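You operate a simulated robot arm through the tools that you are given. There is no shell and no other tool. Be economical: measure what you need, move in short steps, check, and stop when the job is done.

You are at the controls of a simulated robot arm. One attempt, no reset.

JOB
Brush the slide way clean, then oil a patch on its bare end.
Fine: row slide to row 5 to reach it; small brown brush; pale felt pad, wetted in the oil dish; brush and pad back where they stood; slide right out again. Set down upright: small brown brush, pale felt pad. A coat counts when it lies all over at full strength: go over it till it gets no stronger. What is to be rubbed or washed off counts as gone when no trace of it is left.
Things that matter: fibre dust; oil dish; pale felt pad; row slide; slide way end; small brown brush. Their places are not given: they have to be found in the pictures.

It is judged by the outcome, as a careful person would: the job done as asked, and still so three seconds after it is handed in. It fails if anything else is knocked over, pushed out of place, dropped, spilled or broken.

ROBOT AND FRAMES
A 6-joint arm with a two-finger parallel gripper, fixed in place. Base frame: the origin is at the foot of the arm, x ahead of it, y to its left, z up; the work surface is at about z = 790. Readings come in mm, rad, newtons and seconds.
With the tool pointing down near the work surface it reaches from about 260 to 680 mm from the base axis. Its first joint turns from -1.152 to 1.152 rad. Payload 2.9 kg.
The TCP is the grasp point between the finger pads, 30 mm short of the fingertips. In the tool frame z runs along the fingers and y along their closing line. Largest opening 110 mm; finger width 20, thickness 10; the body of the gripper, 48 by 112 mm, starts 55 mm behind the TCP.
Orientation is that of the tool frame in the base frame, as a unit quaternion [x, y, z, w]. With the fingers straight down and closing along the base's y, the tool's x points along the base's -x, its y along +y and its z along -z.

CONTROLS
- The arm moves only by the tool send_rows. Its argument "commands" is a list of rows, each an object (a shift or turn left out is 0, a gripper value left out holds the last) with "dp": the shift along the base's x, y, z in cm, a list of three; "angular": the turn, a rotation vector about the base's x, y, z in rad, a list of three; "jaw": the gripper command, from -1 (shut) to 1 (fully open), values between in proportion. In form: [{"dp": [dx, dy, dz], "angular": [ax, ay, az], "jaw": jaw}, ...]. A call has 1 to 8 rows; each row is the pose to reach, as a shift and turn from the pose commanded when the call began. A row lasts 0.2 s, in which the tool goes at most 50 mm and 0.15 rad; a call with a longer step from one row to the next is refused whole, and so is a gripper value outside its range. Where a pose cannot be reached the arm comes as near as it can. A force on the tool above 90 N (or 10 N above the force at the start of the call, whichever is more), or a blocked arm, ends the call early, and 0.2 s more pass. Each finger travels about 108 mm/s and halts on what it meets, pressing with about 22 N; the grip force reading is that of the motor and also rises with nothing between the fingers. The clock runs only during rows and for 0.2 s after the last one: add rows that repeat a pose to give the fingers time. It gives the time, the measured TCP pose, the force on the tool (base axes), the opening and the grip force at its end, in the units of the frame above (readings bear some noise), with the torque about the TCP (base axes, N m) and any sound that the robot's microphone picked up.
- Cameras (640 x 400 px; columns grow to the right, rows downward): "scene" is fixed at [74.3, 435.9, 1369.3]; the picture's right is [-0.76, -0.65, 0.00], its down [-0.45, 0.53, -0.72] and it looks along [0.46, -0.55, -0.70] (base axes); focal length 264 px, centre (320, 200). "wrist" rides on the gripper at [72, 17, -103] in the tool frame; the picture's right is [-0.23, 0.97, 0.00], its down [-0.76, -0.18, -0.62] and it looks along [-0.61, -0.14, 0.78] (tool axes); focal length 222 px, centre (320, 200).
- grab_frame(camera): a new picture of that camera. No time passes.
- probe_pixels(camera, pixels): for up to 12 pixels [column, row] of the newest picture of that camera ("zoom" is the newest enlarged one), the place [x, y, z] in the base frame of the surface seen there, good to about 2 mm. No time passes.
- zoom(camera, box): a new picture of the part [left, top, right, bottom] of that camera's present view, enlarged. No time passes.
- finish_job(): hands the job in; it is judged then, once.

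Keep the steps short. Do not move on a guess: measure, check each grasp and each placing, and mend mistakes. In all there are 80 turns and 54 pictures (those below and enlarged ones count). Leave the gripper open and the arm clear of the work at the hand-in unless told otherwise, and finish with a single line.

The tools are called after ">>>" as a command line: name --argument value ..., lists and objects as JSON in quotes. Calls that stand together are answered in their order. send_rows: Moves the arm, as the interface text tells. Its arguments: {"type":"object","properties":{"commands":{"type":"array"}},"required":["commands"]} The other tools are called the same way: grab_frame (camera) takes a picture; probe_pixels (camera, pixels) gives the place of the surface under pixels of a picture; zoom (camera, box) takes an enlarged picture of a part of a camera's view; finish_job () hands the job in.

At the start:

```text
time: 0.0
tool_pos: [374.3, -112.3, 1115.2]
ee_rot: [0.0, 1.0, 0.0, 0.0]
contact_force: [0.5, -0.4, 0.3]
ft_torque: [-0.02, -0.01, 0.01]
gripper_width: 109.9
finger_force: 0.0
```

scene: 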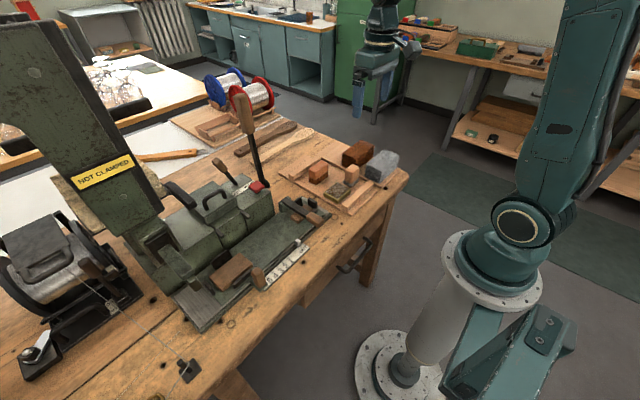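
wrist: 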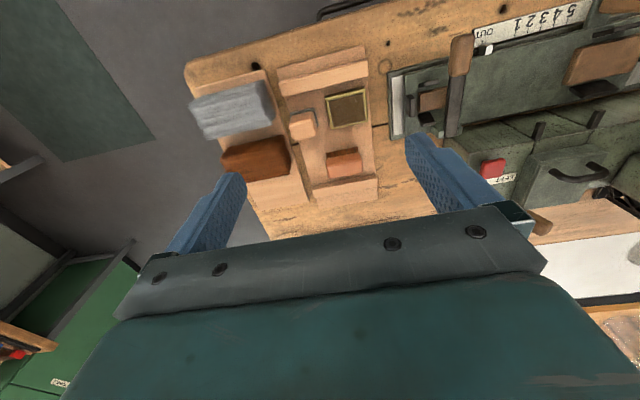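

I see a machine with a slide and a number strip (OUT 1 2 3 4 5), and a tray with blocks. I'll enlarge both areas first.

>>> zoom --camera "scene" --box '[160, 130, 420, 340]'

>>> zoom --camera "wrist" --box '[180, 0, 640, 220]'

```text
1.90 times, centred on (290, 235) of scene
```

zoom: 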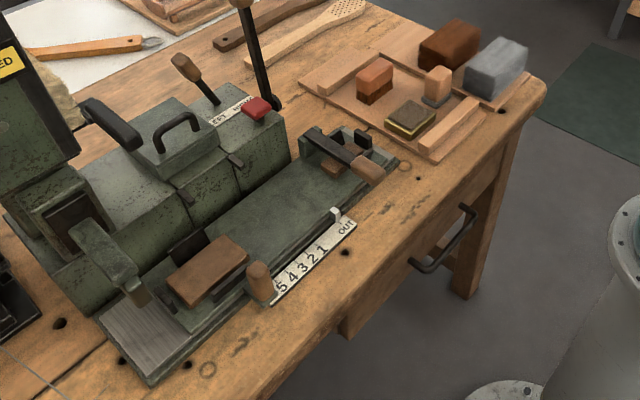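

```text
1.39 times, centred on (410, 110) of wrist
```

zoom: 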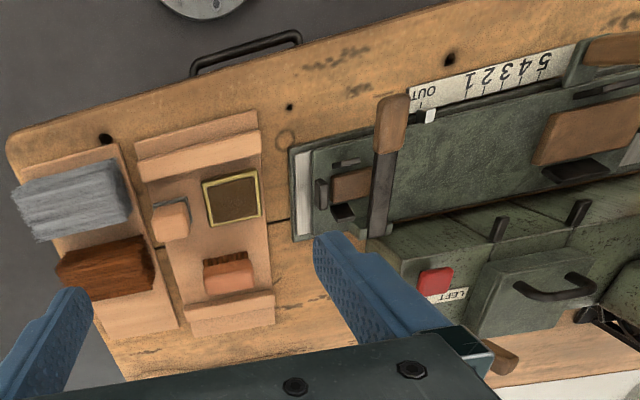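

Now I'll measure key points in the newest zoom (wrist).

>>> probe_pixels --camera "zoom" --pixels '[[430, 117], [390, 120], [378, 200], [350, 187], [303, 195], [320, 195], [232, 200], [228, 272], [170, 220], [70, 205], [590, 135], [450, 160]]'

>>> probe_pixels --camera "scene" --pixels '[[215, 305], [232, 270], [265, 272], [257, 285], [265, 240], [296, 217], [308, 216], [317, 190], [300, 204], [205, 260], [188, 300], [314, 199]]'

```text
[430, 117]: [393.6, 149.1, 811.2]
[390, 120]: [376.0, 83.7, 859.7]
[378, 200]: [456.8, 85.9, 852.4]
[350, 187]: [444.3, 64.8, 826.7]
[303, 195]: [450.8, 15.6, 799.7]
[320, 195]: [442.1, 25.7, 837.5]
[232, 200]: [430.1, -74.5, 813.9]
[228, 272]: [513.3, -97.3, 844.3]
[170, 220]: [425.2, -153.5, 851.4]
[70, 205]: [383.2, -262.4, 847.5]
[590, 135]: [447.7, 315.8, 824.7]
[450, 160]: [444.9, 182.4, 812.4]
```

```text
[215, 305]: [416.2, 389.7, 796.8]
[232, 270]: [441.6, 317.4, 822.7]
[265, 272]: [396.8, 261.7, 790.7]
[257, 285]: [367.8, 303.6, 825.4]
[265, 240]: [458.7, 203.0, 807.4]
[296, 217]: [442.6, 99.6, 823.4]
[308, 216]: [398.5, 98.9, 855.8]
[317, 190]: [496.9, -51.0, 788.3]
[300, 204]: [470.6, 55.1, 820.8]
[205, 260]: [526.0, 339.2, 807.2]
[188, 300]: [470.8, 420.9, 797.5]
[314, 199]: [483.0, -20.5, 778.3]
```

>>> zoom --camera "scene" --box '[260, 180, 350, 240]'

>>> zoom --camera "scene" --box '[170, 240, 310, 335]'

>>> zoom --camera "scene" --box '[280, 130, 415, 220]'

```text
6.67 times, centred on (305, 210) of scene
```

zoom: 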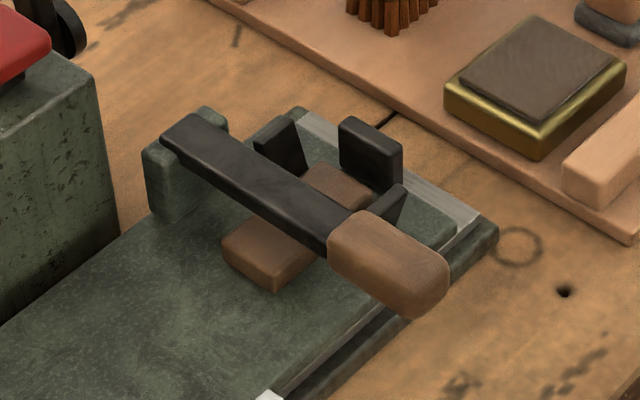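

```text
4.21 times, centred on (240, 288) of scene
```

zoom: 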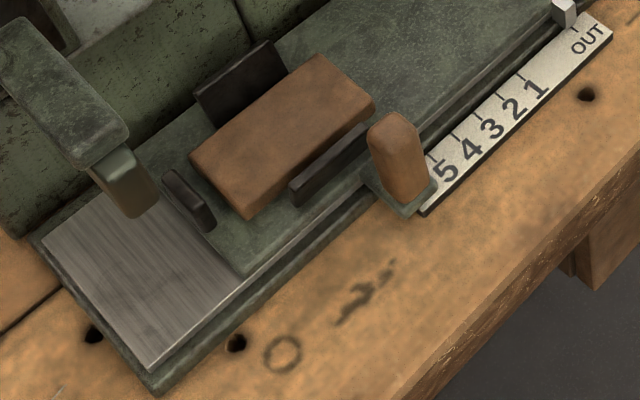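

```text
4.44 times, centred on (348, 175) of scene
```

zoom: 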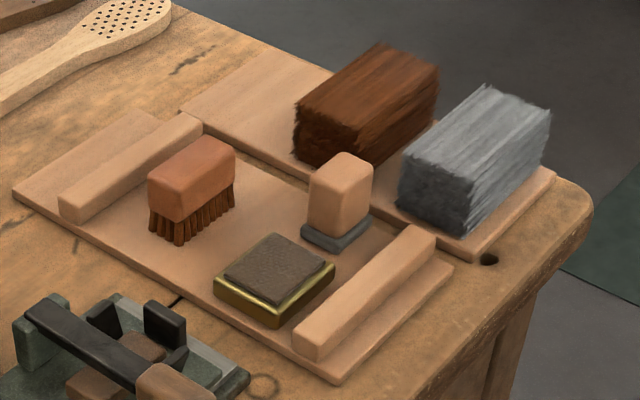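

Newest zoom is the tray: I'll measure brush, pad, dish there.

>>> probe_pixels --camera "zoom" --pixels '[[192, 155], [152, 180], [184, 222], [233, 148], [175, 240], [340, 158], [312, 190], [358, 195], [334, 245], [275, 262], [268, 235], [275, 318]]'

>>> zoom --camera "scene" --box '[235, 235, 315, 295]'

```text
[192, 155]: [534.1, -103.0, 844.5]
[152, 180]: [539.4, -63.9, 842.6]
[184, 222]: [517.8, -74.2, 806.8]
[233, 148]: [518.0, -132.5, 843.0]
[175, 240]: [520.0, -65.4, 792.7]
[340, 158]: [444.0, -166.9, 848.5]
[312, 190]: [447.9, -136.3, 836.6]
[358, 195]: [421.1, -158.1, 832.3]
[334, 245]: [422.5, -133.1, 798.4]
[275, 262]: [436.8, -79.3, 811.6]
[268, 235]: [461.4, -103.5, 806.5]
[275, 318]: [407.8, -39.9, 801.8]
```

```text
6.67 times, centred on (275, 265) of scene
```

zoom: 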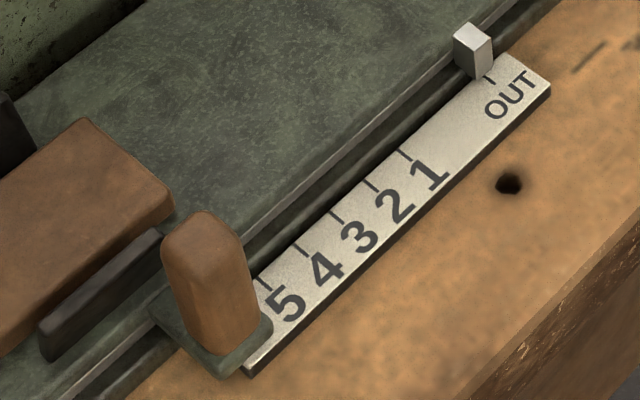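

>>> probe_pixels --camera "zoom" --pixels '[[470, 35], [478, 68], [489, 76], [405, 153], [370, 184], [336, 216], [300, 248], [264, 284], [205, 230], [180, 255], [205, 320], [245, 270]]'

>>> grab_frame --camera "wrist"

```text
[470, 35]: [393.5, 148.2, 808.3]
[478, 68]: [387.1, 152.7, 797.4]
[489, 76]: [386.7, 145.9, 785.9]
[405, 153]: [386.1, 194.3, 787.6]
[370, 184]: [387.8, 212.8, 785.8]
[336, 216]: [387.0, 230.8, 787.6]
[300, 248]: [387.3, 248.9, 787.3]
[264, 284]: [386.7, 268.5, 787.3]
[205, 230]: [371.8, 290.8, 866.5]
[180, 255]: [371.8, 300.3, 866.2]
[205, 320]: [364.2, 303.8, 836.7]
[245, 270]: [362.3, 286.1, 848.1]
```

```text
45 pictures are left
```

wrist: 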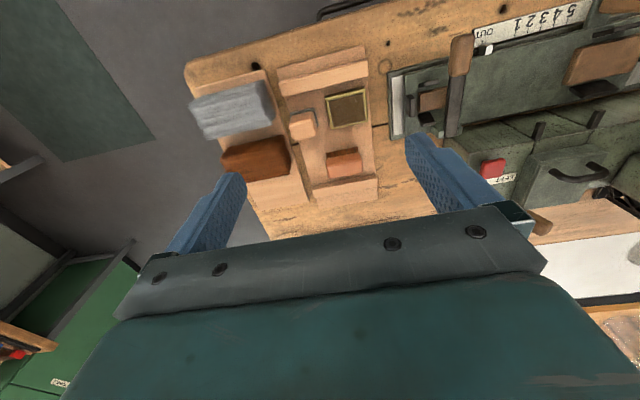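

>>> probe_pixels --camera "scene" --pixels '[[180, 258], [195, 275], [199, 285], [172, 245], [120, 200], [80, 100], [145, 220], [30, 40], [160, 180], [235, 120], [255, 175], [180, 370]]'

```text
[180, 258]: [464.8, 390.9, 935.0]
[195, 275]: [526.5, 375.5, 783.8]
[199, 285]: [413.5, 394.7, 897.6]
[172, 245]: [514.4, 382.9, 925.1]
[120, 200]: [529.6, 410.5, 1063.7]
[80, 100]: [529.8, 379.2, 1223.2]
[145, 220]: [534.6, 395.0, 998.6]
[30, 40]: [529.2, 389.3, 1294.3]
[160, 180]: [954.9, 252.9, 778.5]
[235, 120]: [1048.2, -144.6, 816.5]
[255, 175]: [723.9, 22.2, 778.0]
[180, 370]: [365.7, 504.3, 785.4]
```

Knob of the slide is at about (371, 297, top 866); ticks OUT y≈146, 5 y≈268. I'll go over the knob, high first.

>>> send_rows --commands '[{"dp": [0, 5, 0]}, {"dp": [0, 10, 0]}, {"dp": [0, 15, 0]}, {"dp": [0, 20, -2], "jaw": 0.1}, {"dp": [0, 25, -4]}, {"dp": [0, 30, -6]}, {"dp": [-0.3, 35, -8]}, {"dp": [-0.6, 40, -10]}]'

>>> grab_frame --camera "wrist"

```text
refused: row 4 steps farther than a row can; nothing moved
```

```text
44 pictures are left
```

wrist: 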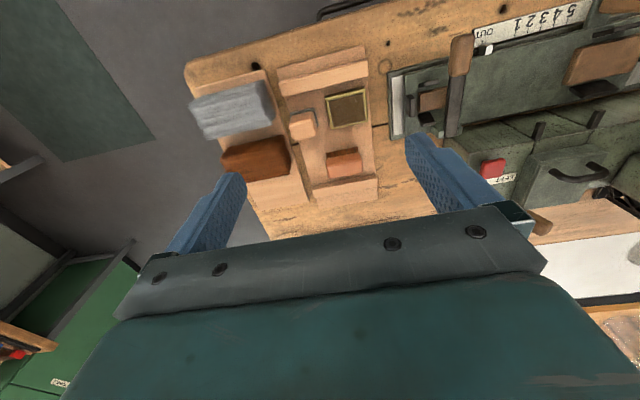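

The steps were too long in 3D; same move with shorter ones.

>>> send_rows --commands '[{"dp": [0, 4.9, 0]}, {"dp": [0, 9.8, 0]}, {"dp": [0, 14.7, 0]}, {"dp": [0, 19.5, -1], "jaw": 0.1}, {"dp": [0, 24.3, -2]}, {"dp": [0, 29.1, -3]}, {"dp": [0, 33.9, -4]}, {"dp": [0, 38.7, -5]}]'

>>> grab_frame --camera "wrist"

```text
time: 1.8
tool_pos: [372.5, 275.8, 1065.6]
ee_rot: [0.001, 1.0, 0.0, 0.0]
contact_force: [0.3, -0.1, 0.1]
ft_torque: [-0.01, 0.02, 0.02]
gripper_width: 60.3
finger_force: 0.1
```

```text
43 pictures are left
```

wrist: 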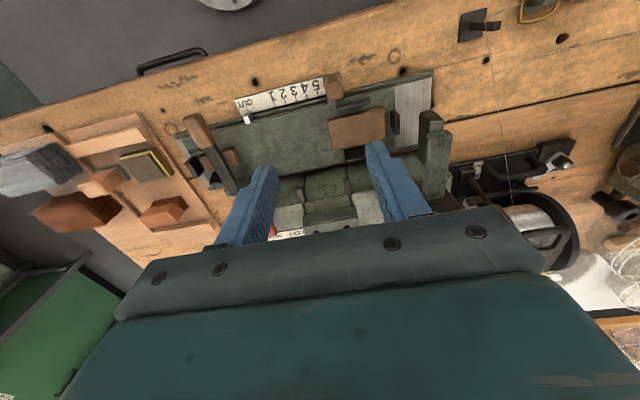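

>>> zoom --camera "wrist" --box '[270, 50, 450, 160]'

>>> probe_pixels --camera "zoom" --pixels '[[205, 90], [235, 85], [225, 100], [220, 160], [190, 150], [250, 150], [540, 215], [560, 300], [500, 160], [430, 250], [460, 260], [240, 240]]'

```text
3.56 times, centred on (360, 105) of wrist
```

zoom: 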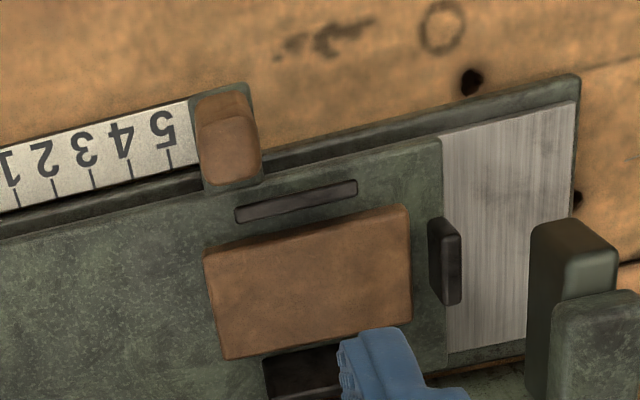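

```text
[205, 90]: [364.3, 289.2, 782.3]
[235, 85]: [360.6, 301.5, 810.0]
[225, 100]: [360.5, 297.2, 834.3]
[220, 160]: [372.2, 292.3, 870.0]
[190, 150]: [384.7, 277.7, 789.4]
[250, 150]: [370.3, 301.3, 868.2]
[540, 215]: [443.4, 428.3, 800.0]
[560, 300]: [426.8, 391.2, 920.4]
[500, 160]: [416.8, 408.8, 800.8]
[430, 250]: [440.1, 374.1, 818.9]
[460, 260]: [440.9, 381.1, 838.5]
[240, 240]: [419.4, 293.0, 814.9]
```

Knob centre ≈ (371, 296). Descend to z≈850 over it.

>>> send_rows --commands '[{"dp": [-0.4, 2.1, -4]}, {"dp": [-0.4, 2.1, -8.5]}, {"dp": [-0.4, 2.1, -13]}, {"dp": [-0.4, 2.1, -17]}, {"dp": [-0.4, 2.1, -20]}, {"dp": [-0.4, 2.1, -21.5]}, {"dp": [-0.4, 2.1, -21.5]}]'

>>> zoom --camera "scene" --box '[180, 200, 340, 310]'

```text
time: 3.4
tool_pos: [371.8, 295.3, 848.5]
ee_rot: [0.0, 1.0, 0.001, 0.0]
contact_force: [-1.1, 1.5, 0.0]
ft_torque: [-0.04, -0.01, 0.06]
gripper_width: 60.3
finger_force: 0.1
```

```text
3.64 times, centred on (260, 255) of scene
```

zoom: 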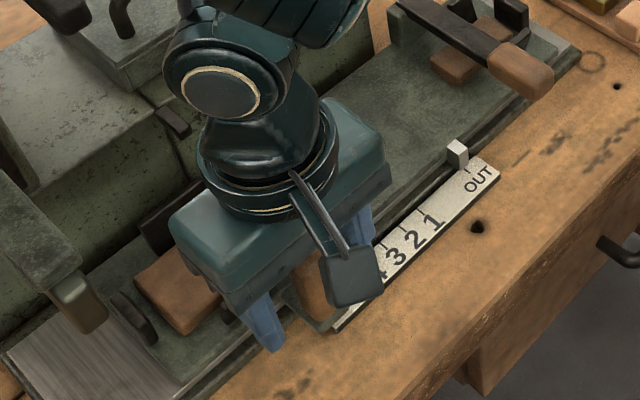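

Knob is between the fingers. Close.

>>> send_rows --commands '[{"dp": [0, 0, 0], "jaw": -1}, {"dp": [0, 0, 0]}, {"dp": [0, 0, 0]}]'

```text
time: 4.2
tool_pos: [371.7, 295.9, 849.1]
ee_rot: [0.001, 1.0, -0.001, 0.0]
contact_force: [1.3, -6.6, -1.3]
ft_torque: [0.19, -0.25, 0.04]
gripper_width: 22.0
finger_force: 45.0
```

Held (22 mm). Slide 4 cm toward +y in small steps.

>>> send_rows --commands '[{"dp": [0, 0.7, 0]}, {"dp": [0, 1.4, 0]}, {"dp": [0, 2.2, 0]}, {"dp": [0, 3, 0]}, {"dp": [0, 4, 0]}]'

>>> zoom --camera "scene" --box '[150, 190, 350, 330]'

```text
time: 5.4
tool_pos: [372.1, 338.3, 850.3]
ee_rot: [0.0, 1.0, 0.001, 0.001]
contact_force: [8.5, 1.0, 1.0]
ft_torque: [-0.44, 1.19, 0.07]
gripper_width: 22.0
finger_force: 44.9
```

```text
2.86 times, centred on (250, 260) of scene
```

zoom: 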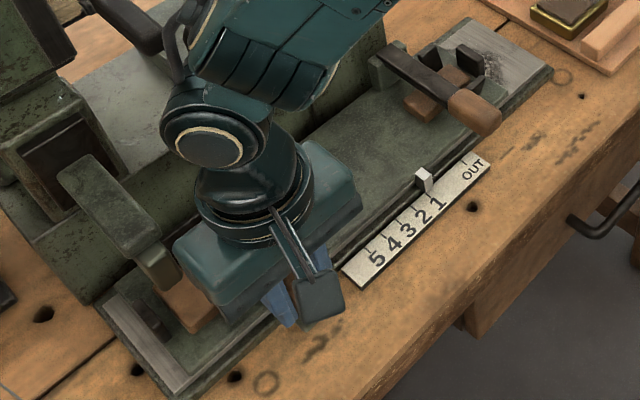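

The slide moves, and dust shows on the bared right end of the way. Continue to near row 5.

>>> send_rows --commands '[{"dp": [0, 1, 0]}, {"dp": [0, 2, 0]}, {"dp": [0, 3, 0]}, {"dp": [0, 4, 0]}, {"dp": [0, 5, 0]}, {"dp": [0, 6, 0]}, {"dp": [0, 7, 0]}, {"dp": [0, 7.7, 0]}]'

>>> zoom --camera "scene" --box '[200, 180, 350, 290]'

```text
time: 6.6
tool_pos: [371.7, 370.6, 849.4]
ee_rot: [0.013, 1.0, -0.011, -0.005]
contact_force: [-16.8, -28.0, 18.0]
ft_torque: [4.65, -1.12, -0.34]
gripper_width: 22.9
finger_force: 45.0
stopped in row 5: the force on the tool passed its limit at 106 N (the readings are from after the stop); the commanded pose is now the measured one
```

```text
3.64 times, centred on (275, 235) of scene
```

zoom: 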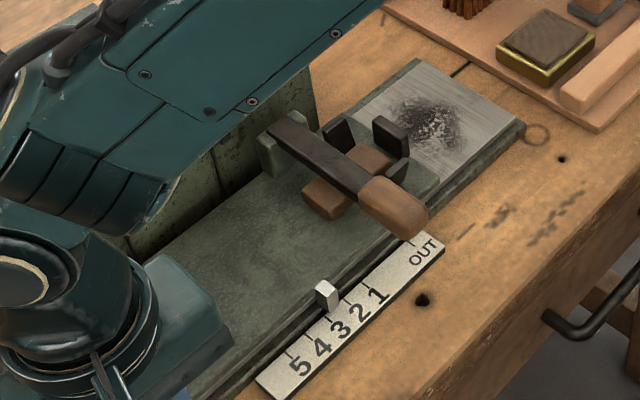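

Blocked with the pointer near 2–3. See what touches.

>>> zoom --camera "scene" --box '[130, 210, 290, 330]'

>>> grab_frame --camera "wrist"

```text
3.33 times, centred on (210, 270) of scene
```

zoom: 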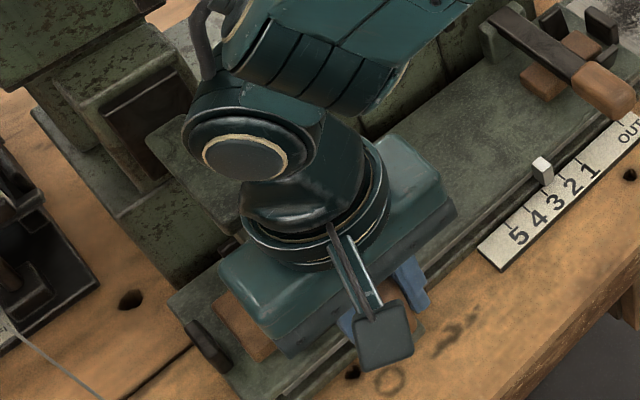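

```text
37 pictures are left
```

wrist: 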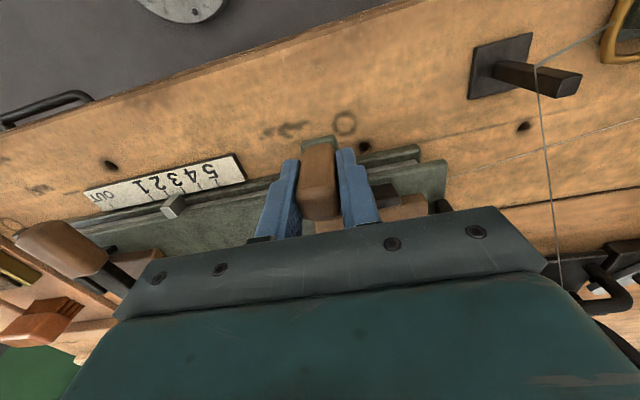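

Torque (4.65 Nm) shows that my wrist hit the press beam, not the slide. I'll let go, back off, tilt the tool so its body leans toward the base (turn about y −0.5), and regrip.

>>> send_rows --commands '[{"dp": [0, 0, 0], "jaw": 0.1}, {"dp": [0, -0.3, 0]}, {"dp": [-0.2, -0.3, 0.1], "angular": [0, -0.14, 0]}, {"dp": [-0.3, -0.3, 0.2], "angular": [0, -0.28, 0]}, {"dp": [-0.4, -0.3, 0.3], "angular": [0, -0.42, 0]}, {"dp": [-0.4, -0.3, 0.3], "angular": [0, -0.52, 0]}, {"dp": [-0.4, -0.3, 0.3], "angular": [0, -0.52, 0]}]'

>>> grab_frame --camera "wrist"

```text
time: 8.2
tool_pos: [367.7, 369.6, 852.0]
ee_rot: [0.014, 0.967, -0.007, 0.254]
contact_force: [-0.1, 0.1, -0.8]
ft_torque: [0.01, 0.04, 0.02]
gripper_width: 60.6
finger_force: 0.0
```

```text
36 pictures are left
```

wrist: 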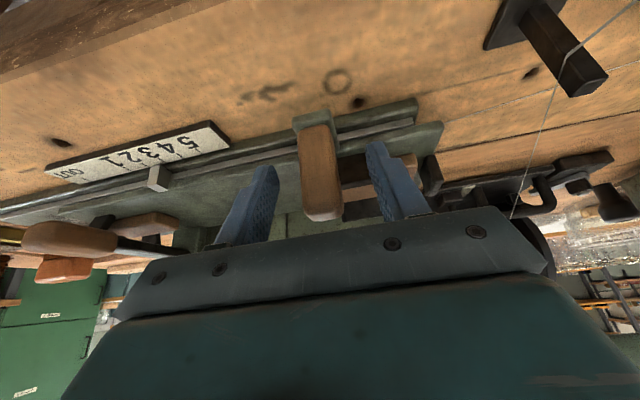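

Knob lies between the fingers. I'll check the black post and wire at the upper right for clearance.

>>> probe_pixels --camera "wrist" --pixels '[[580, 80], [530, 30], [495, 40], [320, 140], [320, 205], [550, 120], [600, 200]]'

>>> send_rows --commands '[{"dp": [0, 0, 0], "jaw": -1}, {"dp": [0, 0, 0]}, {"dp": [0, 0, 0]}]'

```text
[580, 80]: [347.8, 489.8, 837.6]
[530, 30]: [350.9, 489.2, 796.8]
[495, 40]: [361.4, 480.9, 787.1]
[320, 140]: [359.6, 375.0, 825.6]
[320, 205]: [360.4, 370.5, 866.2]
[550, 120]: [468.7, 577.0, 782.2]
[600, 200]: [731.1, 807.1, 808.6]
```

```text
time: 9.0
tool_pos: [368.7, 371.3, 852.3]
ee_rot: [0.013, 0.968, -0.007, 0.252]
contact_force: [0.4, 0.3, -4.5]
ft_torque: [1.45, -0.74, 0.96]
gripper_width: 22.5
finger_force: 44.8
```

Clear. Slide on by 4 cm.

>>> send_rows --commands '[{"dp": [0, 0.7, 0]}, {"dp": [0, 1.4, 0]}, {"dp": [0, 2.1, 0]}, {"dp": [0, 2.8, 0]}, {"dp": [0, 3.4, 0]}, {"dp": [0, 3.9, 0]}, {"dp": [0, 3.9, 0]}]'

>>> zoom --camera "scene" --box '[200, 180, 350, 290]'

```text
time: 10.6
tool_pos: [369.1, 408.9, 851.7]
ee_rot: [0.015, 0.967, -0.007, 0.253]
contact_force: [-3.0, 0.6, 6.8]
ft_torque: [1.22, 0.07, 0.84]
gripper_width: 22.3
finger_force: 45.5
```

```text
3.64 times, centred on (275, 235) of scene
```

zoom: 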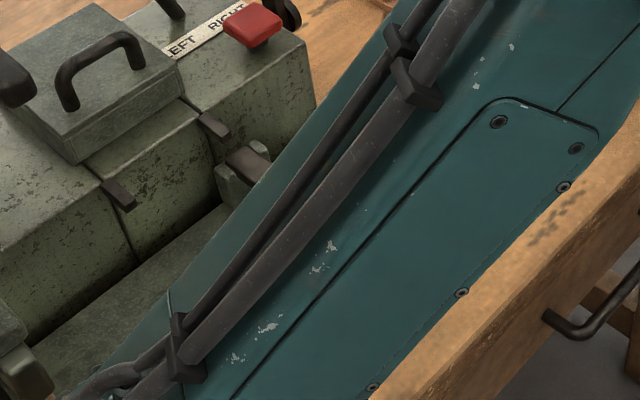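

The arm hides the scale; use the wrist camera.

>>> zoom --camera "wrist" --box '[0, 90, 240, 240]'

>>> probe_pixels --camera "scene" --pixels '[[200, 285]]'

```text
2.67 times, centred on (120, 165) of wrist
```

zoom: 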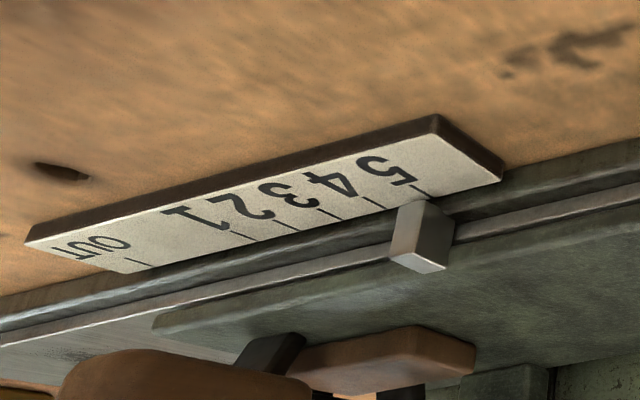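

```text
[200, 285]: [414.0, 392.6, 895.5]
```

>>> probe_pixels --camera "zoom" --pixels '[[402, 230], [420, 225], [440, 225], [392, 258], [440, 268], [418, 187], [375, 203], [131, 262]]'

```text
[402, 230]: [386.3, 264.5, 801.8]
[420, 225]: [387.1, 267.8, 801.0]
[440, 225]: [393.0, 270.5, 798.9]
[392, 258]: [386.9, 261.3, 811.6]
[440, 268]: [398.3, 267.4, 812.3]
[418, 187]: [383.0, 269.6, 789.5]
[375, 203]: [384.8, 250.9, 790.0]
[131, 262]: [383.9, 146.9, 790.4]
```

Pointer centre ≈ 266, tick 5 ≈ 269; about 3 mm short. Nudge.

>>> send_rows --commands '[{"dp": [0, 0.2, 0]}, {"dp": [0, 0.35, 0]}, {"dp": [0, 0.35, 0]}]'

>>> zoom --camera "wrist" --box '[60, 120, 200, 210]'

>>> probe_pixels --camera "zoom" --pixels '[[400, 150], [470, 150]]'

```text
time: 11.4
tool_pos: [368.8, 413.5, 852.8]
ee_rot: [0.015, 0.967, -0.006, 0.253]
contact_force: [-6.0, 3.6, 4.1]
ft_torque: [1.43, -0.79, 0.9]
gripper_width: 22.5
finger_force: 44.8
```

```text
4.44 times, centred on (130, 165) of wrist
```

zoom: 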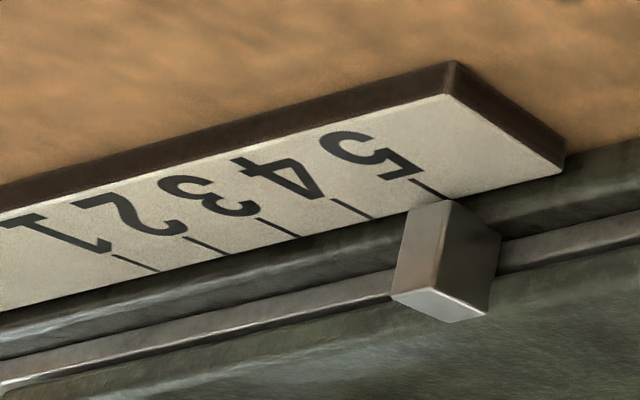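

```text
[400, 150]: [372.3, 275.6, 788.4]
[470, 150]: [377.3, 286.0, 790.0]
```

>>> probe_pixels --camera "zoom" --pixels '[[415, 220], [425, 230], [438, 225], [452, 225], [490, 250], [400, 285], [430, 295], [470, 300], [420, 185], [410, 212], [445, 206], [370, 217]]'

```text
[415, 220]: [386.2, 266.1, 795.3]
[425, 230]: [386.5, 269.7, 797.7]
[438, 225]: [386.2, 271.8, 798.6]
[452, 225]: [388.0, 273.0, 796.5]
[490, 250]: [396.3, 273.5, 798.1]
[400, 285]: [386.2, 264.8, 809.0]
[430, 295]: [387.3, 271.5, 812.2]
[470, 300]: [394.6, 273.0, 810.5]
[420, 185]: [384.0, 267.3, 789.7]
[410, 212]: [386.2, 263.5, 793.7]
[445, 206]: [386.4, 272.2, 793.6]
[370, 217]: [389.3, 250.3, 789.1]
```

Pointer centre 268.3, tick 5 ≈ 268: aligned. Let go and withdraw along the tool axis.

>>> send_rows --commands '[{"dp": [0, 0, 0], "jaw": 0.1}, {"dp": [0, 0, 0]}, {"dp": [-1.5, 0, 2.6]}, {"dp": [-3.5, 0, 6]}, {"dp": [-6, 0, 10]}, {"dp": [-8.5, -2, 13], "angular": [0, 0.1, 0]}, {"dp": [-10, -5, 16], "angular": [0, 0.24, 0]}, {"dp": [-10, -9, 18], "angular": [0, 0.38, 0]}]'

```text
time: 13.2
tool_pos: [270.9, 321.5, 1030.8]
ee_rot: [0.012, 0.998, -0.011, 0.064]
contact_force: [-0.3, 0.0, -0.6]
ft_torque: [0.03, 0.01, 0.02]
gripper_width: 60.5
finger_force: 0.1
out of reach, approached as far as the arm can: row 4, 5, 6
```

Straighten the tool and travel at height toward the tray.

>>> send_rows --commands '[{"dp": [0, -4.5, 1], "angular": [0.022, 0.13, 0.024]}, {"dp": [1, -9, 2], "angular": [0.022, 0.13, 0.024]}, {"dp": [2, -13.5, 3], "angular": [0.022, 0.13, 0.024]}, {"dp": [3, -18, 4], "angular": [0.022, 0.13, 0.024]}, {"dp": [4, -22.5, 5], "angular": [0.022, 0.13, 0.024]}, {"dp": [5, -27, 5], "angular": [0.022, 0.13, 0.024]}, {"dp": [6, -31.5, 5], "angular": [0.022, 0.13, 0.024]}, {"dp": [7, -36, 5], "angular": [0.022, 0.13, 0.024]}]'

>>> zoom --camera "scene" --box '[190, 70, 390, 260]'

```text
time: 15.0
tool_pos: [339.1, -37.3, 1083.4]
ee_rot: [0.0, 1.0, 0.001, 0.001]
contact_force: [0.0, -0.3, -1.0]
ft_torque: [0.0, -0.01, 0.01]
gripper_width: 60.4
finger_force: 0.1
```

```text
2.11 times, centred on (290, 165) of scene
```

zoom: 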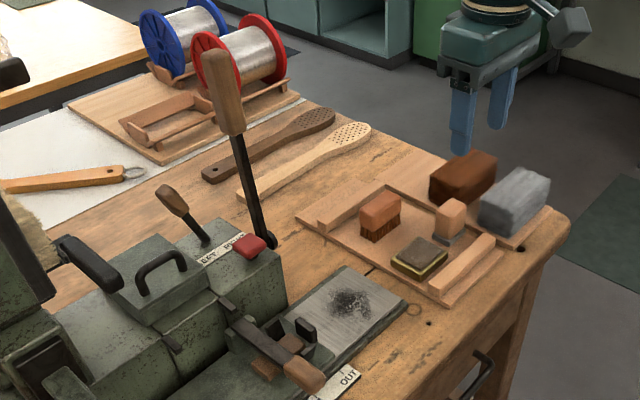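

Dust lies on the bared end. I'll measure the dust, way edges, and the tall lever.

>>> probe_pixels --camera "zoom" --pixels '[[346, 266], [404, 299], [352, 298], [328, 300], [372, 298], [352, 318], [348, 284], [222, 75], [250, 180], [268, 240], [305, 325], [335, 345]]'

>>> zoom --camera "scene" --box '[280, 190, 350, 240]'

```text
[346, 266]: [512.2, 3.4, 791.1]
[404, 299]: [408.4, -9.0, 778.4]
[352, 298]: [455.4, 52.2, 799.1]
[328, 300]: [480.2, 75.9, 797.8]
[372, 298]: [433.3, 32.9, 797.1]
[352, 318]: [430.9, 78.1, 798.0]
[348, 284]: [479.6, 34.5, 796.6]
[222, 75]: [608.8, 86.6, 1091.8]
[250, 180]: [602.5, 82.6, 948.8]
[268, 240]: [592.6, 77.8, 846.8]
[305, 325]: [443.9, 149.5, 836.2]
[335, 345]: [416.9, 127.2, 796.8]
```

```text
8.00 times, centred on (315, 215) of scene
```

zoom: 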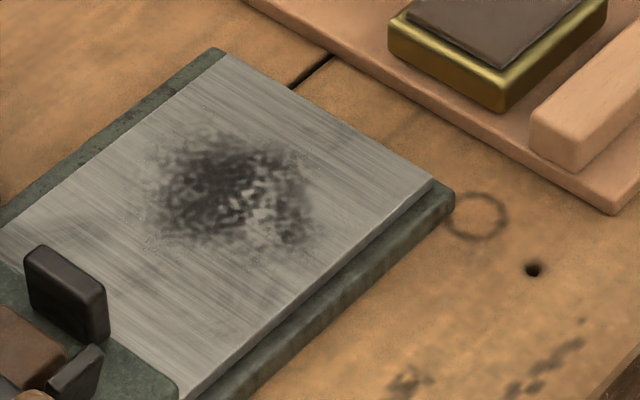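

>>> probe_pixels --camera "zoom" --pixels '[[220, 55], [430, 185], [185, 390], [20, 255], [235, 190], [145, 195], [320, 215], [245, 255], [210, 125], [275, 150], [165, 240], [60, 290]]'

```text
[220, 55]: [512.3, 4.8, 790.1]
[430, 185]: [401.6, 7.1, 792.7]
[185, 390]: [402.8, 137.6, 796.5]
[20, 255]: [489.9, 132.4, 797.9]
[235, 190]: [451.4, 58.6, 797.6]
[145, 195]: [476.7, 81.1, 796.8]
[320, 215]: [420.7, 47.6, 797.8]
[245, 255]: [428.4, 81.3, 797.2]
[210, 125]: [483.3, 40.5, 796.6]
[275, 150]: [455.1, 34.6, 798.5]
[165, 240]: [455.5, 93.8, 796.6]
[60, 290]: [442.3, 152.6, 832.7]
```

Dust spans about x 420–483, y 34–94 at z≈797; way top x 402–~500, y 8–135. Now go over the brush, turning the tool a quarter turn (close along x).

>>> send_rows --commands '[{"dp": [3, -1, 0], "angular": [0, 0, 0.15]}, {"dp": [6, -2, 0], "angular": [0, 0, 0.3]}, {"dp": [9, -3, 0], "angular": [0, 0, 0.45]}, {"dp": [12, -4, 0], "angular": [0, 0, 0.6]}, {"dp": [15, -5, -1], "angular": [0, 0, 0.75]}, {"dp": [17, -5.5, -3], "angular": [0, 0, 0.9]}, {"dp": [17.5, -6, -5], "angular": [0, 0, 1.05]}, {"dp": [17.5, -6, -8], "angular": [0, 0, 1.2]}]'

>>> send_rows --commands '[{"dp": [0, 0, 0], "angular": [0, 0, 0.13]}, {"dp": [0, 0, 0], "angular": [0, 0, 0.26]}, {"dp": [0, 0, 0], "angular": [0, 0, 0.371], "jaw": 0.4}, {"dp": [0, 0, 0], "angular": [0, 0, 0.371]}]'

>>> grab_frame --camera "wrist"

```text
time: 16.8
tool_pos: [516.0, -96.3, 1000.1]
ee_rot: [-0.565, 0.825, 0.001, 0.001]
contact_force: [0.0, 0.5, -0.5]
ft_torque: [-0.03, -0.01, -0.04]
gripper_width: 60.6
finger_force: 0.1
```

```text
time: 17.8
tool_pos: [515.7, -98.7, 1000.6]
ee_rot: [-0.707, 0.707, 0.002, 0.0]
contact_force: [0.4, 0.7, -0.2]
ft_torque: [0.0, -0.03, 0.02]
gripper_width: 76.9
finger_force: 0.1
```

```text
30 pictures are left
```

wrist: 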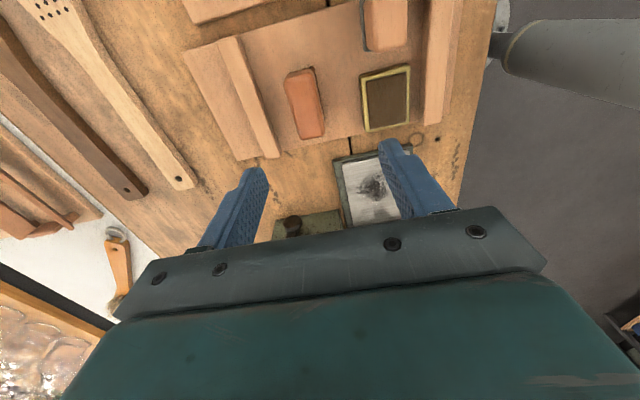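

>>> zoom --camera "wrist" --box '[220, 0, 460, 150]'

>>> probe_pixels --camera "zoom" --pixels '[[175, 205], [235, 185], [270, 325], [212, 345], [225, 270], [245, 190], [385, 30], [390, 130], [500, 120], [440, 125], [350, 270], [130, 250]]'

```text
2.67 times, centred on (340, 75) of wrist
```

zoom: 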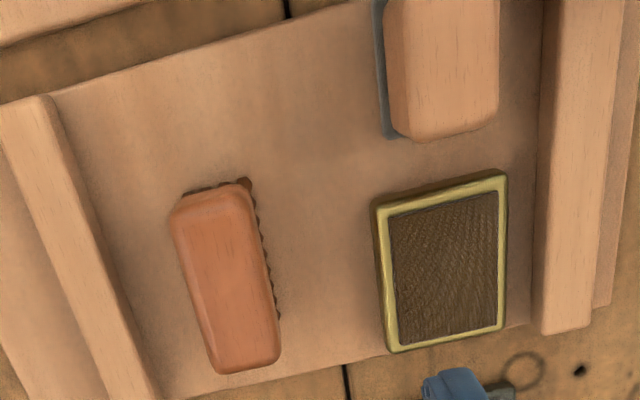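

```text
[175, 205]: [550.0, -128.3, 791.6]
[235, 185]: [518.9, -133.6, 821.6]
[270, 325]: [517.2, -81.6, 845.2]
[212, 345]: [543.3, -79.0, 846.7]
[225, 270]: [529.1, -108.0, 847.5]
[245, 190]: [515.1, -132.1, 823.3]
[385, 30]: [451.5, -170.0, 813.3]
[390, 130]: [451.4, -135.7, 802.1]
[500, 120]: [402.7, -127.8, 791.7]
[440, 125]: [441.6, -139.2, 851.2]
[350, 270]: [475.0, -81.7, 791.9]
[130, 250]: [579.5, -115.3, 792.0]
```

>>> probe_pixels --camera "zoom" --pixels '[[184, 225], [190, 245], [205, 310], [210, 335], [245, 215], [255, 250], [265, 290], [272, 330], [200, 210], [235, 203], [225, 365], [265, 355]]'

```text
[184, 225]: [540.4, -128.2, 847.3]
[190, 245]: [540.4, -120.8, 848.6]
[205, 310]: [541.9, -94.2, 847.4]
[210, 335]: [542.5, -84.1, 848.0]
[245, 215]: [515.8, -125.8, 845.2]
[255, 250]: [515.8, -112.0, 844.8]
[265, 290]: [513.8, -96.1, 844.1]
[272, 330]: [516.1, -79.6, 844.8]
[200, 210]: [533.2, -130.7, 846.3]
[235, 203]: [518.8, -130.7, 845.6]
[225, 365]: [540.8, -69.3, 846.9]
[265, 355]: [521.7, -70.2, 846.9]
```

Brush aligned with axes: centre (528.5, −100), 30 mm wide, top z 848. Descend in two stages with 50 mm opening.

>>> send_rows --commands '[{"dp": [1.28, -0.13, -3], "jaw": -0.09}, {"dp": [1.28, -0.13, -7]}, {"dp": [1.28, -0.13, -10]}, {"dp": [1.28, -0.13, -10]}]'

>>> zoom --camera "wrist" --box '[200, 60, 440, 230]'

```text
time: 18.8
tool_pos: [525.6, -99.1, 898.7]
ee_rot: [-0.706, 0.708, 0.001, 0.0]
contact_force: [1.1, -0.3, -0.5]
ft_torque: [0.02, 0.01, -0.02]
gripper_width: 50.0
finger_force: 0.0
```

```text
2.35 times, centred on (320, 145) of wrist
```

zoom: 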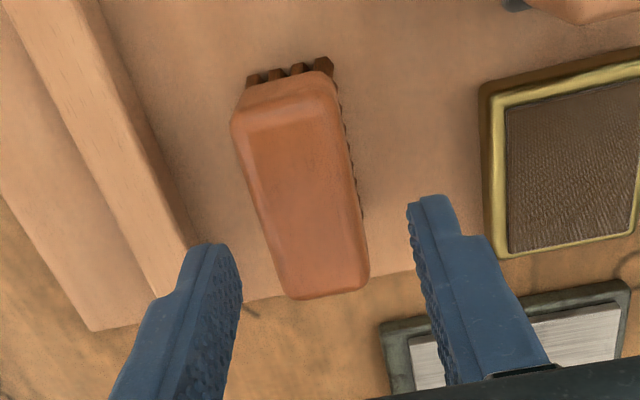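

>>> send_rows --commands '[{"dp": [0.27, -0.1, -2]}, {"dp": [0.27, -0.1, -4]}, {"dp": [0.27, -0.1, -5.2]}, {"dp": [0.27, -0.1, -5.2]}, {"dp": [0.27, -0.1, -5.2], "jaw": -1}, {"dp": [0.27, -0.1, -5.2]}, {"dp": [0.27, -0.1, -5.2]}]'

```text
time: 20.4
tool_pos: [528.2, -100.2, 847.9]
ee_rot: [-0.706, 0.708, 0.001, 0.0]
contact_force: [0.2, -0.1, -0.7]
ft_torque: [-0.01, 0.0, 0.0]
gripper_width: 33.5
finger_force: 22.1
```

Gripped at 33.5 mm. Lift and check.

>>> send_rows --commands '[{"dp": [0, 0, 0.5]}, {"dp": [0, 0, 2]}, {"dp": [0, 0, 4]}, {"dp": [0, 0, 7]}]'

>>> zoom --camera "scene" --box '[260, 100, 420, 220]'

```text
time: 21.4
tool_pos: [529.6, -99.9, 920.4]
ee_rot: [-0.707, 0.708, 0.0, 0.001]
contact_force: [-0.3, -1.3, -0.8]
ft_torque: [0.0, 0.03, 0.0]
gripper_width: 33.5
finger_force: 21.8
```

```text
3.33 times, centred on (340, 160) of scene
```

zoom: 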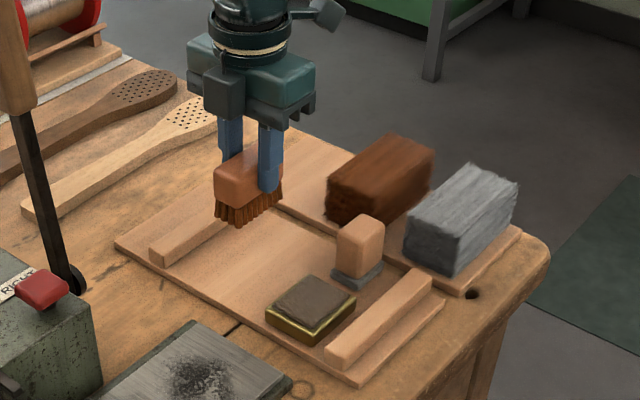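

Brush held well. Measure the machine's corner near the way for clearance.

>>> probe_pixels --camera "zoom" --pixels '[[45, 290], [60, 330], [85, 350], [90, 280], [10, 290], [235, 225], [275, 205], [70, 262]]'

```text
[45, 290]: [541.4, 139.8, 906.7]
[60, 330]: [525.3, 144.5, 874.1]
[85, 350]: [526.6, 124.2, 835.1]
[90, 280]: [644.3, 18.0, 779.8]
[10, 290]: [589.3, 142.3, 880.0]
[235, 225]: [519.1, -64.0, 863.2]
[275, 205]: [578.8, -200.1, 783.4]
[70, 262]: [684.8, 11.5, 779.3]
```

Move over the way with the brush, then approach the surface (contact expected near TCP z 853).

>>> send_rows --commands '[{"dp": [-4.5, 1.5, 0]}, {"dp": [-7, 5.5, 0]}, {"dp": [-7, 10, 0]}, {"dp": [-7, 14, 0]}, {"dp": [-7, 16.4, -1]}, {"dp": [-7, 16.4, -4]}, {"dp": [-7, 16.4, -6]}, {"dp": [-7, 16.4, -6.6]}]'

```text
time: 23.2
tool_pos: [459.3, 65.5, 855.8]
ee_rot: [-0.707, 0.707, -0.001, 0.001]
contact_force: [-5.9, 1.2, 20.4]
ft_torque: [0.06, 0.22, -0.05]
gripper_width: 33.8
finger_force: 21.9
```

Bristles touch with 20 N. Sweep back and forth across x.

>>> send_rows --commands '[{"dp": [2.2, 0, 0]}, {"dp": [0, 0, 0]}, {"dp": [-2.4, 0, 0]}, {"dp": [-4.4, 0, 0]}, {"dp": [-2.2, 0, 0]}, {"dp": [0, 0, 0]}, {"dp": [2.2, 0, 0]}, {"dp": [2.2, -1.5, 0]}]'

>>> send_rows --commands '[{"dp": [-2.2, 0, 0]}, {"dp": [-4.4, 0, 0]}, {"dp": [-6.6, 0, 0]}, {"dp": [-6.6, 3, 0]}, {"dp": [-4.4, 3, 0]}, {"dp": [-2.2, 3, 0]}, {"dp": [0, 3, 0]}, {"dp": [-1, 1.5, 3]}]'

>>> zoom --camera "scene" --box '[270, 170, 360, 240]'

```text
time: 25.0
tool_pos: [480.3, 48.9, 854.0]
ee_rot: [-0.707, 0.707, 0.0, 0.0]
contact_force: [0.1, -0.6, -1.2]
ft_torque: [0.01, -0.02, -0.01]
gripper_width: 33.5
finger_force: 22.1
```

```text
time: 26.8
tool_pos: [471.2, 64.5, 883.3]
ee_rot: [-0.706, 0.708, 0.0, 0.0]
contact_force: [0.6, 0.3, 0.3]
ft_torque: [-0.02, 0.0, 0.0]
gripper_width: 33.3
finger_force: 22.0
```

```text
5.71 times, centred on (315, 205) of scene
```

zoom: 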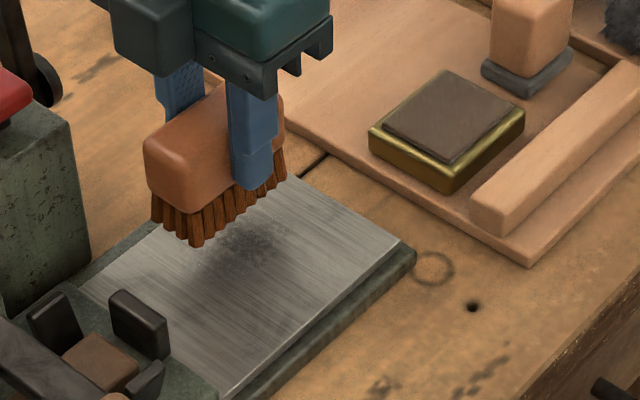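

Dust fades but contact got light. Go down 2 mm lower than before and sweep more.

>>> send_rows --commands '[{"dp": [0, 0, -2]}, {"dp": [0.5, 0, -3.2]}, {"dp": [-2, 0, -3.2]}, {"dp": [-4.2, 0, -3.2]}, {"dp": [-6, 0, -3.2]}, {"dp": [-4, 0, -3.2]}, {"dp": [-2, 0, -3.2]}, {"dp": [0.8, 0, -3.2]}]'

>>> send_rows --commands '[{"dp": [-0.5, -1.8, 0]}, {"dp": [-2.5, -1.8, 0]}, {"dp": [-4.7, -1.8, 0]}, {"dp": [-6.7, -1.8, 0]}, {"dp": [-6.7, 1.8, 0]}, {"dp": [-4.4, 1.8, 0]}, {"dp": [-2.2, 1.8, 0]}, {"dp": [0, 1.8, 0]}]'

>>> send_rows --commands '[{"dp": [-2.2, -1.8, 0]}, {"dp": [-4.4, -1.8, 0]}, {"dp": [-6.5, -1.8, 0]}, {"dp": [-4.4, -1.8, 0]}, {"dp": [-2.2, -1.8, 0]}, {"dp": [0, -3, 0.5]}, {"dp": [0, -6, 3]}, {"dp": [1, -10, 5]}]'

>>> zoom --camera "scene" --box '[270, 170, 360, 240]'

```text
time: 28.6
tool_pos: [479.2, 64.7, 853.3]
ee_rot: [-0.706, 0.708, 0.0, 0.0]
contact_force: [-6.6, 2.2, 17.8]
ft_torque: [-0.05, 0.19, -0.05]
gripper_width: 33.7
finger_force: 22.2
```

```text
time: 30.4
tool_pos: [478.3, 82.6, 850.8]
ee_rot: [-0.707, 0.708, 0.001, -0.001]
contact_force: [1.2, 0.6, -0.4]
ft_torque: [0.0, 0.01, -0.02]
gripper_width: 33.3
finger_force: 21.9
```

```text
time: 32.2
tool_pos: [488.8, -18.3, 902.7]
ee_rot: [0.707, -0.707, -0.001, -0.001]
contact_force: [0.1, -0.4, -0.3]
ft_torque: [0.0, 0.03, -0.01]
gripper_width: 33.4
finger_force: 21.6
```

```text
5.71 times, centred on (315, 205) of scene
```

zoom: 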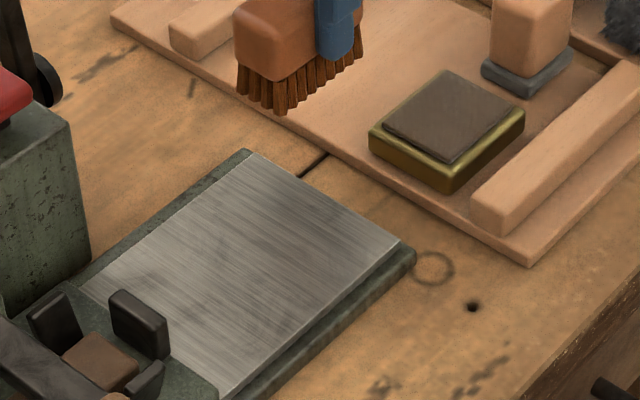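

>>> zoom --camera "scene" --box '[282, 193, 332, 228]'

```text
11.43 times, centred on (307, 210) of scene
```

zoom: 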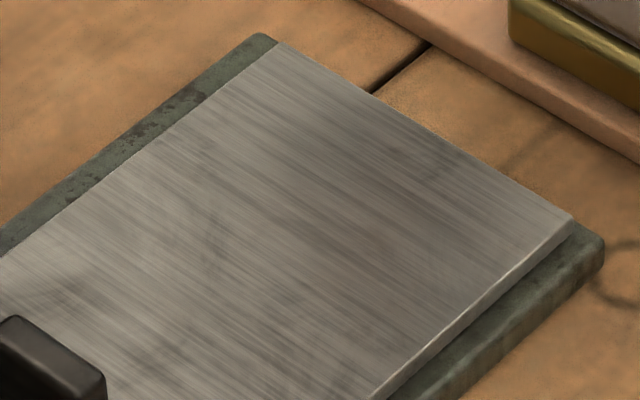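

Looks clean; one more firm pass to make sure no trace is left (lower to z≈849).

>>> send_rows --commands '[{"dp": [-1, 4, 0]}, {"dp": [-1, 6.3, -3]}, {"dp": [-1, 6.3, -5.4]}, {"dp": [-3.2, 6.3, -5.4]}, {"dp": [-5.4, 6.3, -5.4]}, {"dp": [-7.6, 6.3, -5.4]}, {"dp": [-7.6, 8.3, -5.4]}, {"dp": [-5.4, 8.3, -5.4]}]'

>>> send_rows --commands '[{"dp": [2.2, 0, -0.1]}, {"dp": [4.2, 0, -0.1]}, {"dp": [4.2, 2, -0.1]}, {"dp": [2, 2, -0.1]}, {"dp": [0, 2, -0.1]}, {"dp": [-2, 2, -0.1]}, {"dp": [-2, -1, -0.1]}, {"dp": [0.2, -1, -0.1]}]'

>>> send_rows --commands '[{"dp": [2, 0, -0.1]}, {"dp": [4, 0, -0.1]}, {"dp": [2, 0, -0.1]}, {"dp": [0, 0, -0.1]}, {"dp": [1.5, 0, 1]}, {"dp": [3, 0, 4]}, {"dp": [4, -4, 6]}, {"dp": [5, -8, 7]}]'

>>> zoom --camera "scene" --box '[282, 193, 332, 228]'

```text
time: 34.0
tool_pos: [435.7, 67.4, 846.2]
ee_rot: [-0.706, 0.708, 0.001, -0.001]
contact_force: [0.2, 0.5, -0.9]
ft_torque: [-0.06, 0.05, 0.03]
gripper_width: 33.6
finger_force: 21.6
```

```text
time: 35.8
tool_pos: [437.0, 54.5, 848.0]
ee_rot: [-0.707, 0.708, 0.001, 0.0]
contact_force: [0.2, 0.2, -0.7]
ft_torque: [0.0, -0.01, -0.01]
gripper_width: 33.6
finger_force: 21.8
```

```text
time: 37.6
tool_pos: [486.3, -25.5, 918.3]
ee_rot: [0.707, -0.707, -0.001, 0.0]
contact_force: [-0.1, -0.5, -0.3]
ft_torque: [-0.01, -0.02, 0.01]
gripper_width: 33.4
finger_force: 22.1
```

```text
11.43 times, centred on (307, 210) of scene
```

zoom: 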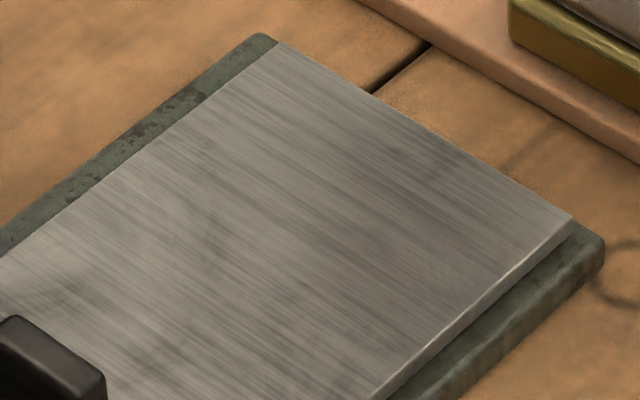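

Unchanged by the last pass: only metal grain remains, so it's clean. Take the brush back over its spot.

>>> send_rows --commands '[{"dp": [2, -3.7, 0]}, {"dp": [4.2, -7.5, 0]}, {"dp": [4.2, -7.5, -3]}, {"dp": [4.2, -7.5, -6]}, {"dp": [4.2, -7.5, -6]}]'

>>> zoom --camera "scene" --box '[280, 130, 380, 200]'

```text
time: 38.8
tool_pos: [527.9, -99.8, 856.2]
ee_rot: [-0.707, 0.708, 0.0, -0.001]
contact_force: [-0.2, -0.5, -0.7]
ft_torque: [-0.02, 0.0, 0.01]
gripper_width: 33.4
finger_force: 22.0
```

```text
5.71 times, centred on (330, 165) of scene
```

zoom: 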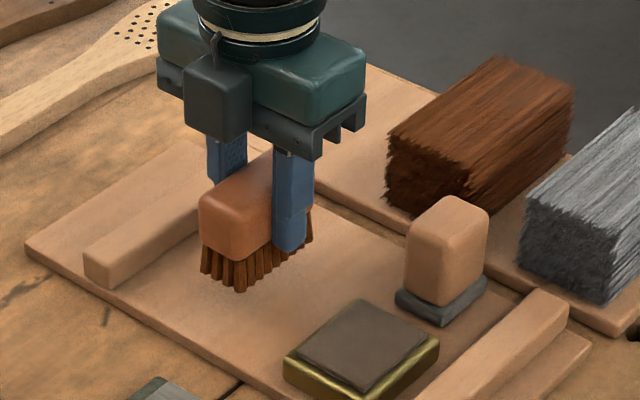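

Brush hangs level. Lower gently until it touches.

>>> send_rows --commands '[{"dp": [0.05, 0, -0.5]}, {"dp": [0.05, 0, -0.9]}, {"dp": [0.05, 0, -1.1]}, {"dp": [0.05, 0, -1.1]}]'

```text
time: 39.8
tool_pos: [529.7, -99.6, 845.3]
ee_rot: [-0.706, 0.708, 0.001, 0.0]
contact_force: [0.4, -0.1, -1.0]
ft_torque: [0.0, 0.04, 0.02]
gripper_width: 33.4
finger_force: 22.0
```

>>> send_rows --commands '[{"dp": [0, 0, -0.15]}, {"dp": [0, 0, -0.3]}, {"dp": [0, 0, -0.3]}]'

```text
time: 40.6
tool_pos: [528.7, -98.8, 841.5]
ee_rot: [-0.707, 0.707, 0.001, 0.0]
contact_force: [1.1, 0.1, -0.3]
ft_torque: [0.01, 0.01, 0.0]
gripper_width: 33.6
finger_force: 22.4
```

>>> send_rows --commands '[{"dp": [0, 0, -0.1]}, {"dp": [0, 0, -0.2]}, {"dp": [0, 0, -0.2]}]'

>>> zoom --camera "scene" --box '[290, 145, 350, 190]'

```text
time: 41.4
tool_pos: [529.2, -99.6, 840.8]
ee_rot: [-0.707, 0.707, 0.001, 0.0]
contact_force: [-0.2, -0.1, -0.5]
ft_torque: [0.01, -0.02, -0.03]
gripper_width: 33.3
finger_force: 22.0
```

```text
8.89 times, centred on (320, 168) of scene
```

zoom: 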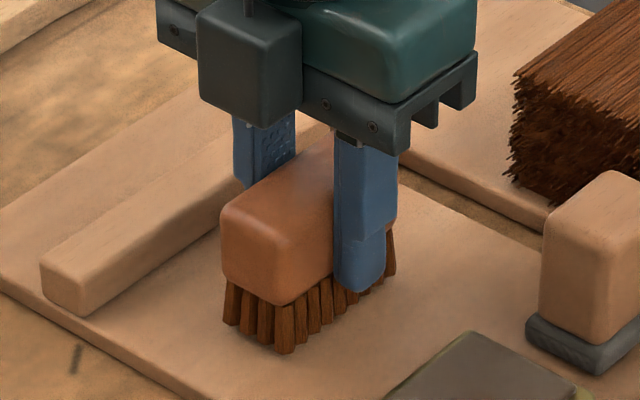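

>>> probe_pixels --camera "zoom" --pixels '[[270, 210], [290, 190], [250, 225], [285, 345], [232, 318], [285, 360]]'

>>> send_rows --commands '[{"dp": [0, 0, -0.15]}, {"dp": [0, 0, -0.25]}, {"dp": [0, 0, -0.25]}]'

```text
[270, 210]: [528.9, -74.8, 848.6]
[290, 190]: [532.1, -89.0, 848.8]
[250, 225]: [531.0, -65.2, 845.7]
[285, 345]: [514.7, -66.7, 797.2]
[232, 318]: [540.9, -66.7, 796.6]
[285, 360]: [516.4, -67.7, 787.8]
```

```text
time: 42.2
tool_pos: [529.7, -100.3, 838.3]
ee_rot: [-0.707, 0.707, 0.001, 0.0]
contact_force: [1.1, 0.2, -0.6]
ft_torque: [0.0, -0.03, 0.02]
gripper_width: 33.4
finger_force: 22.2
```

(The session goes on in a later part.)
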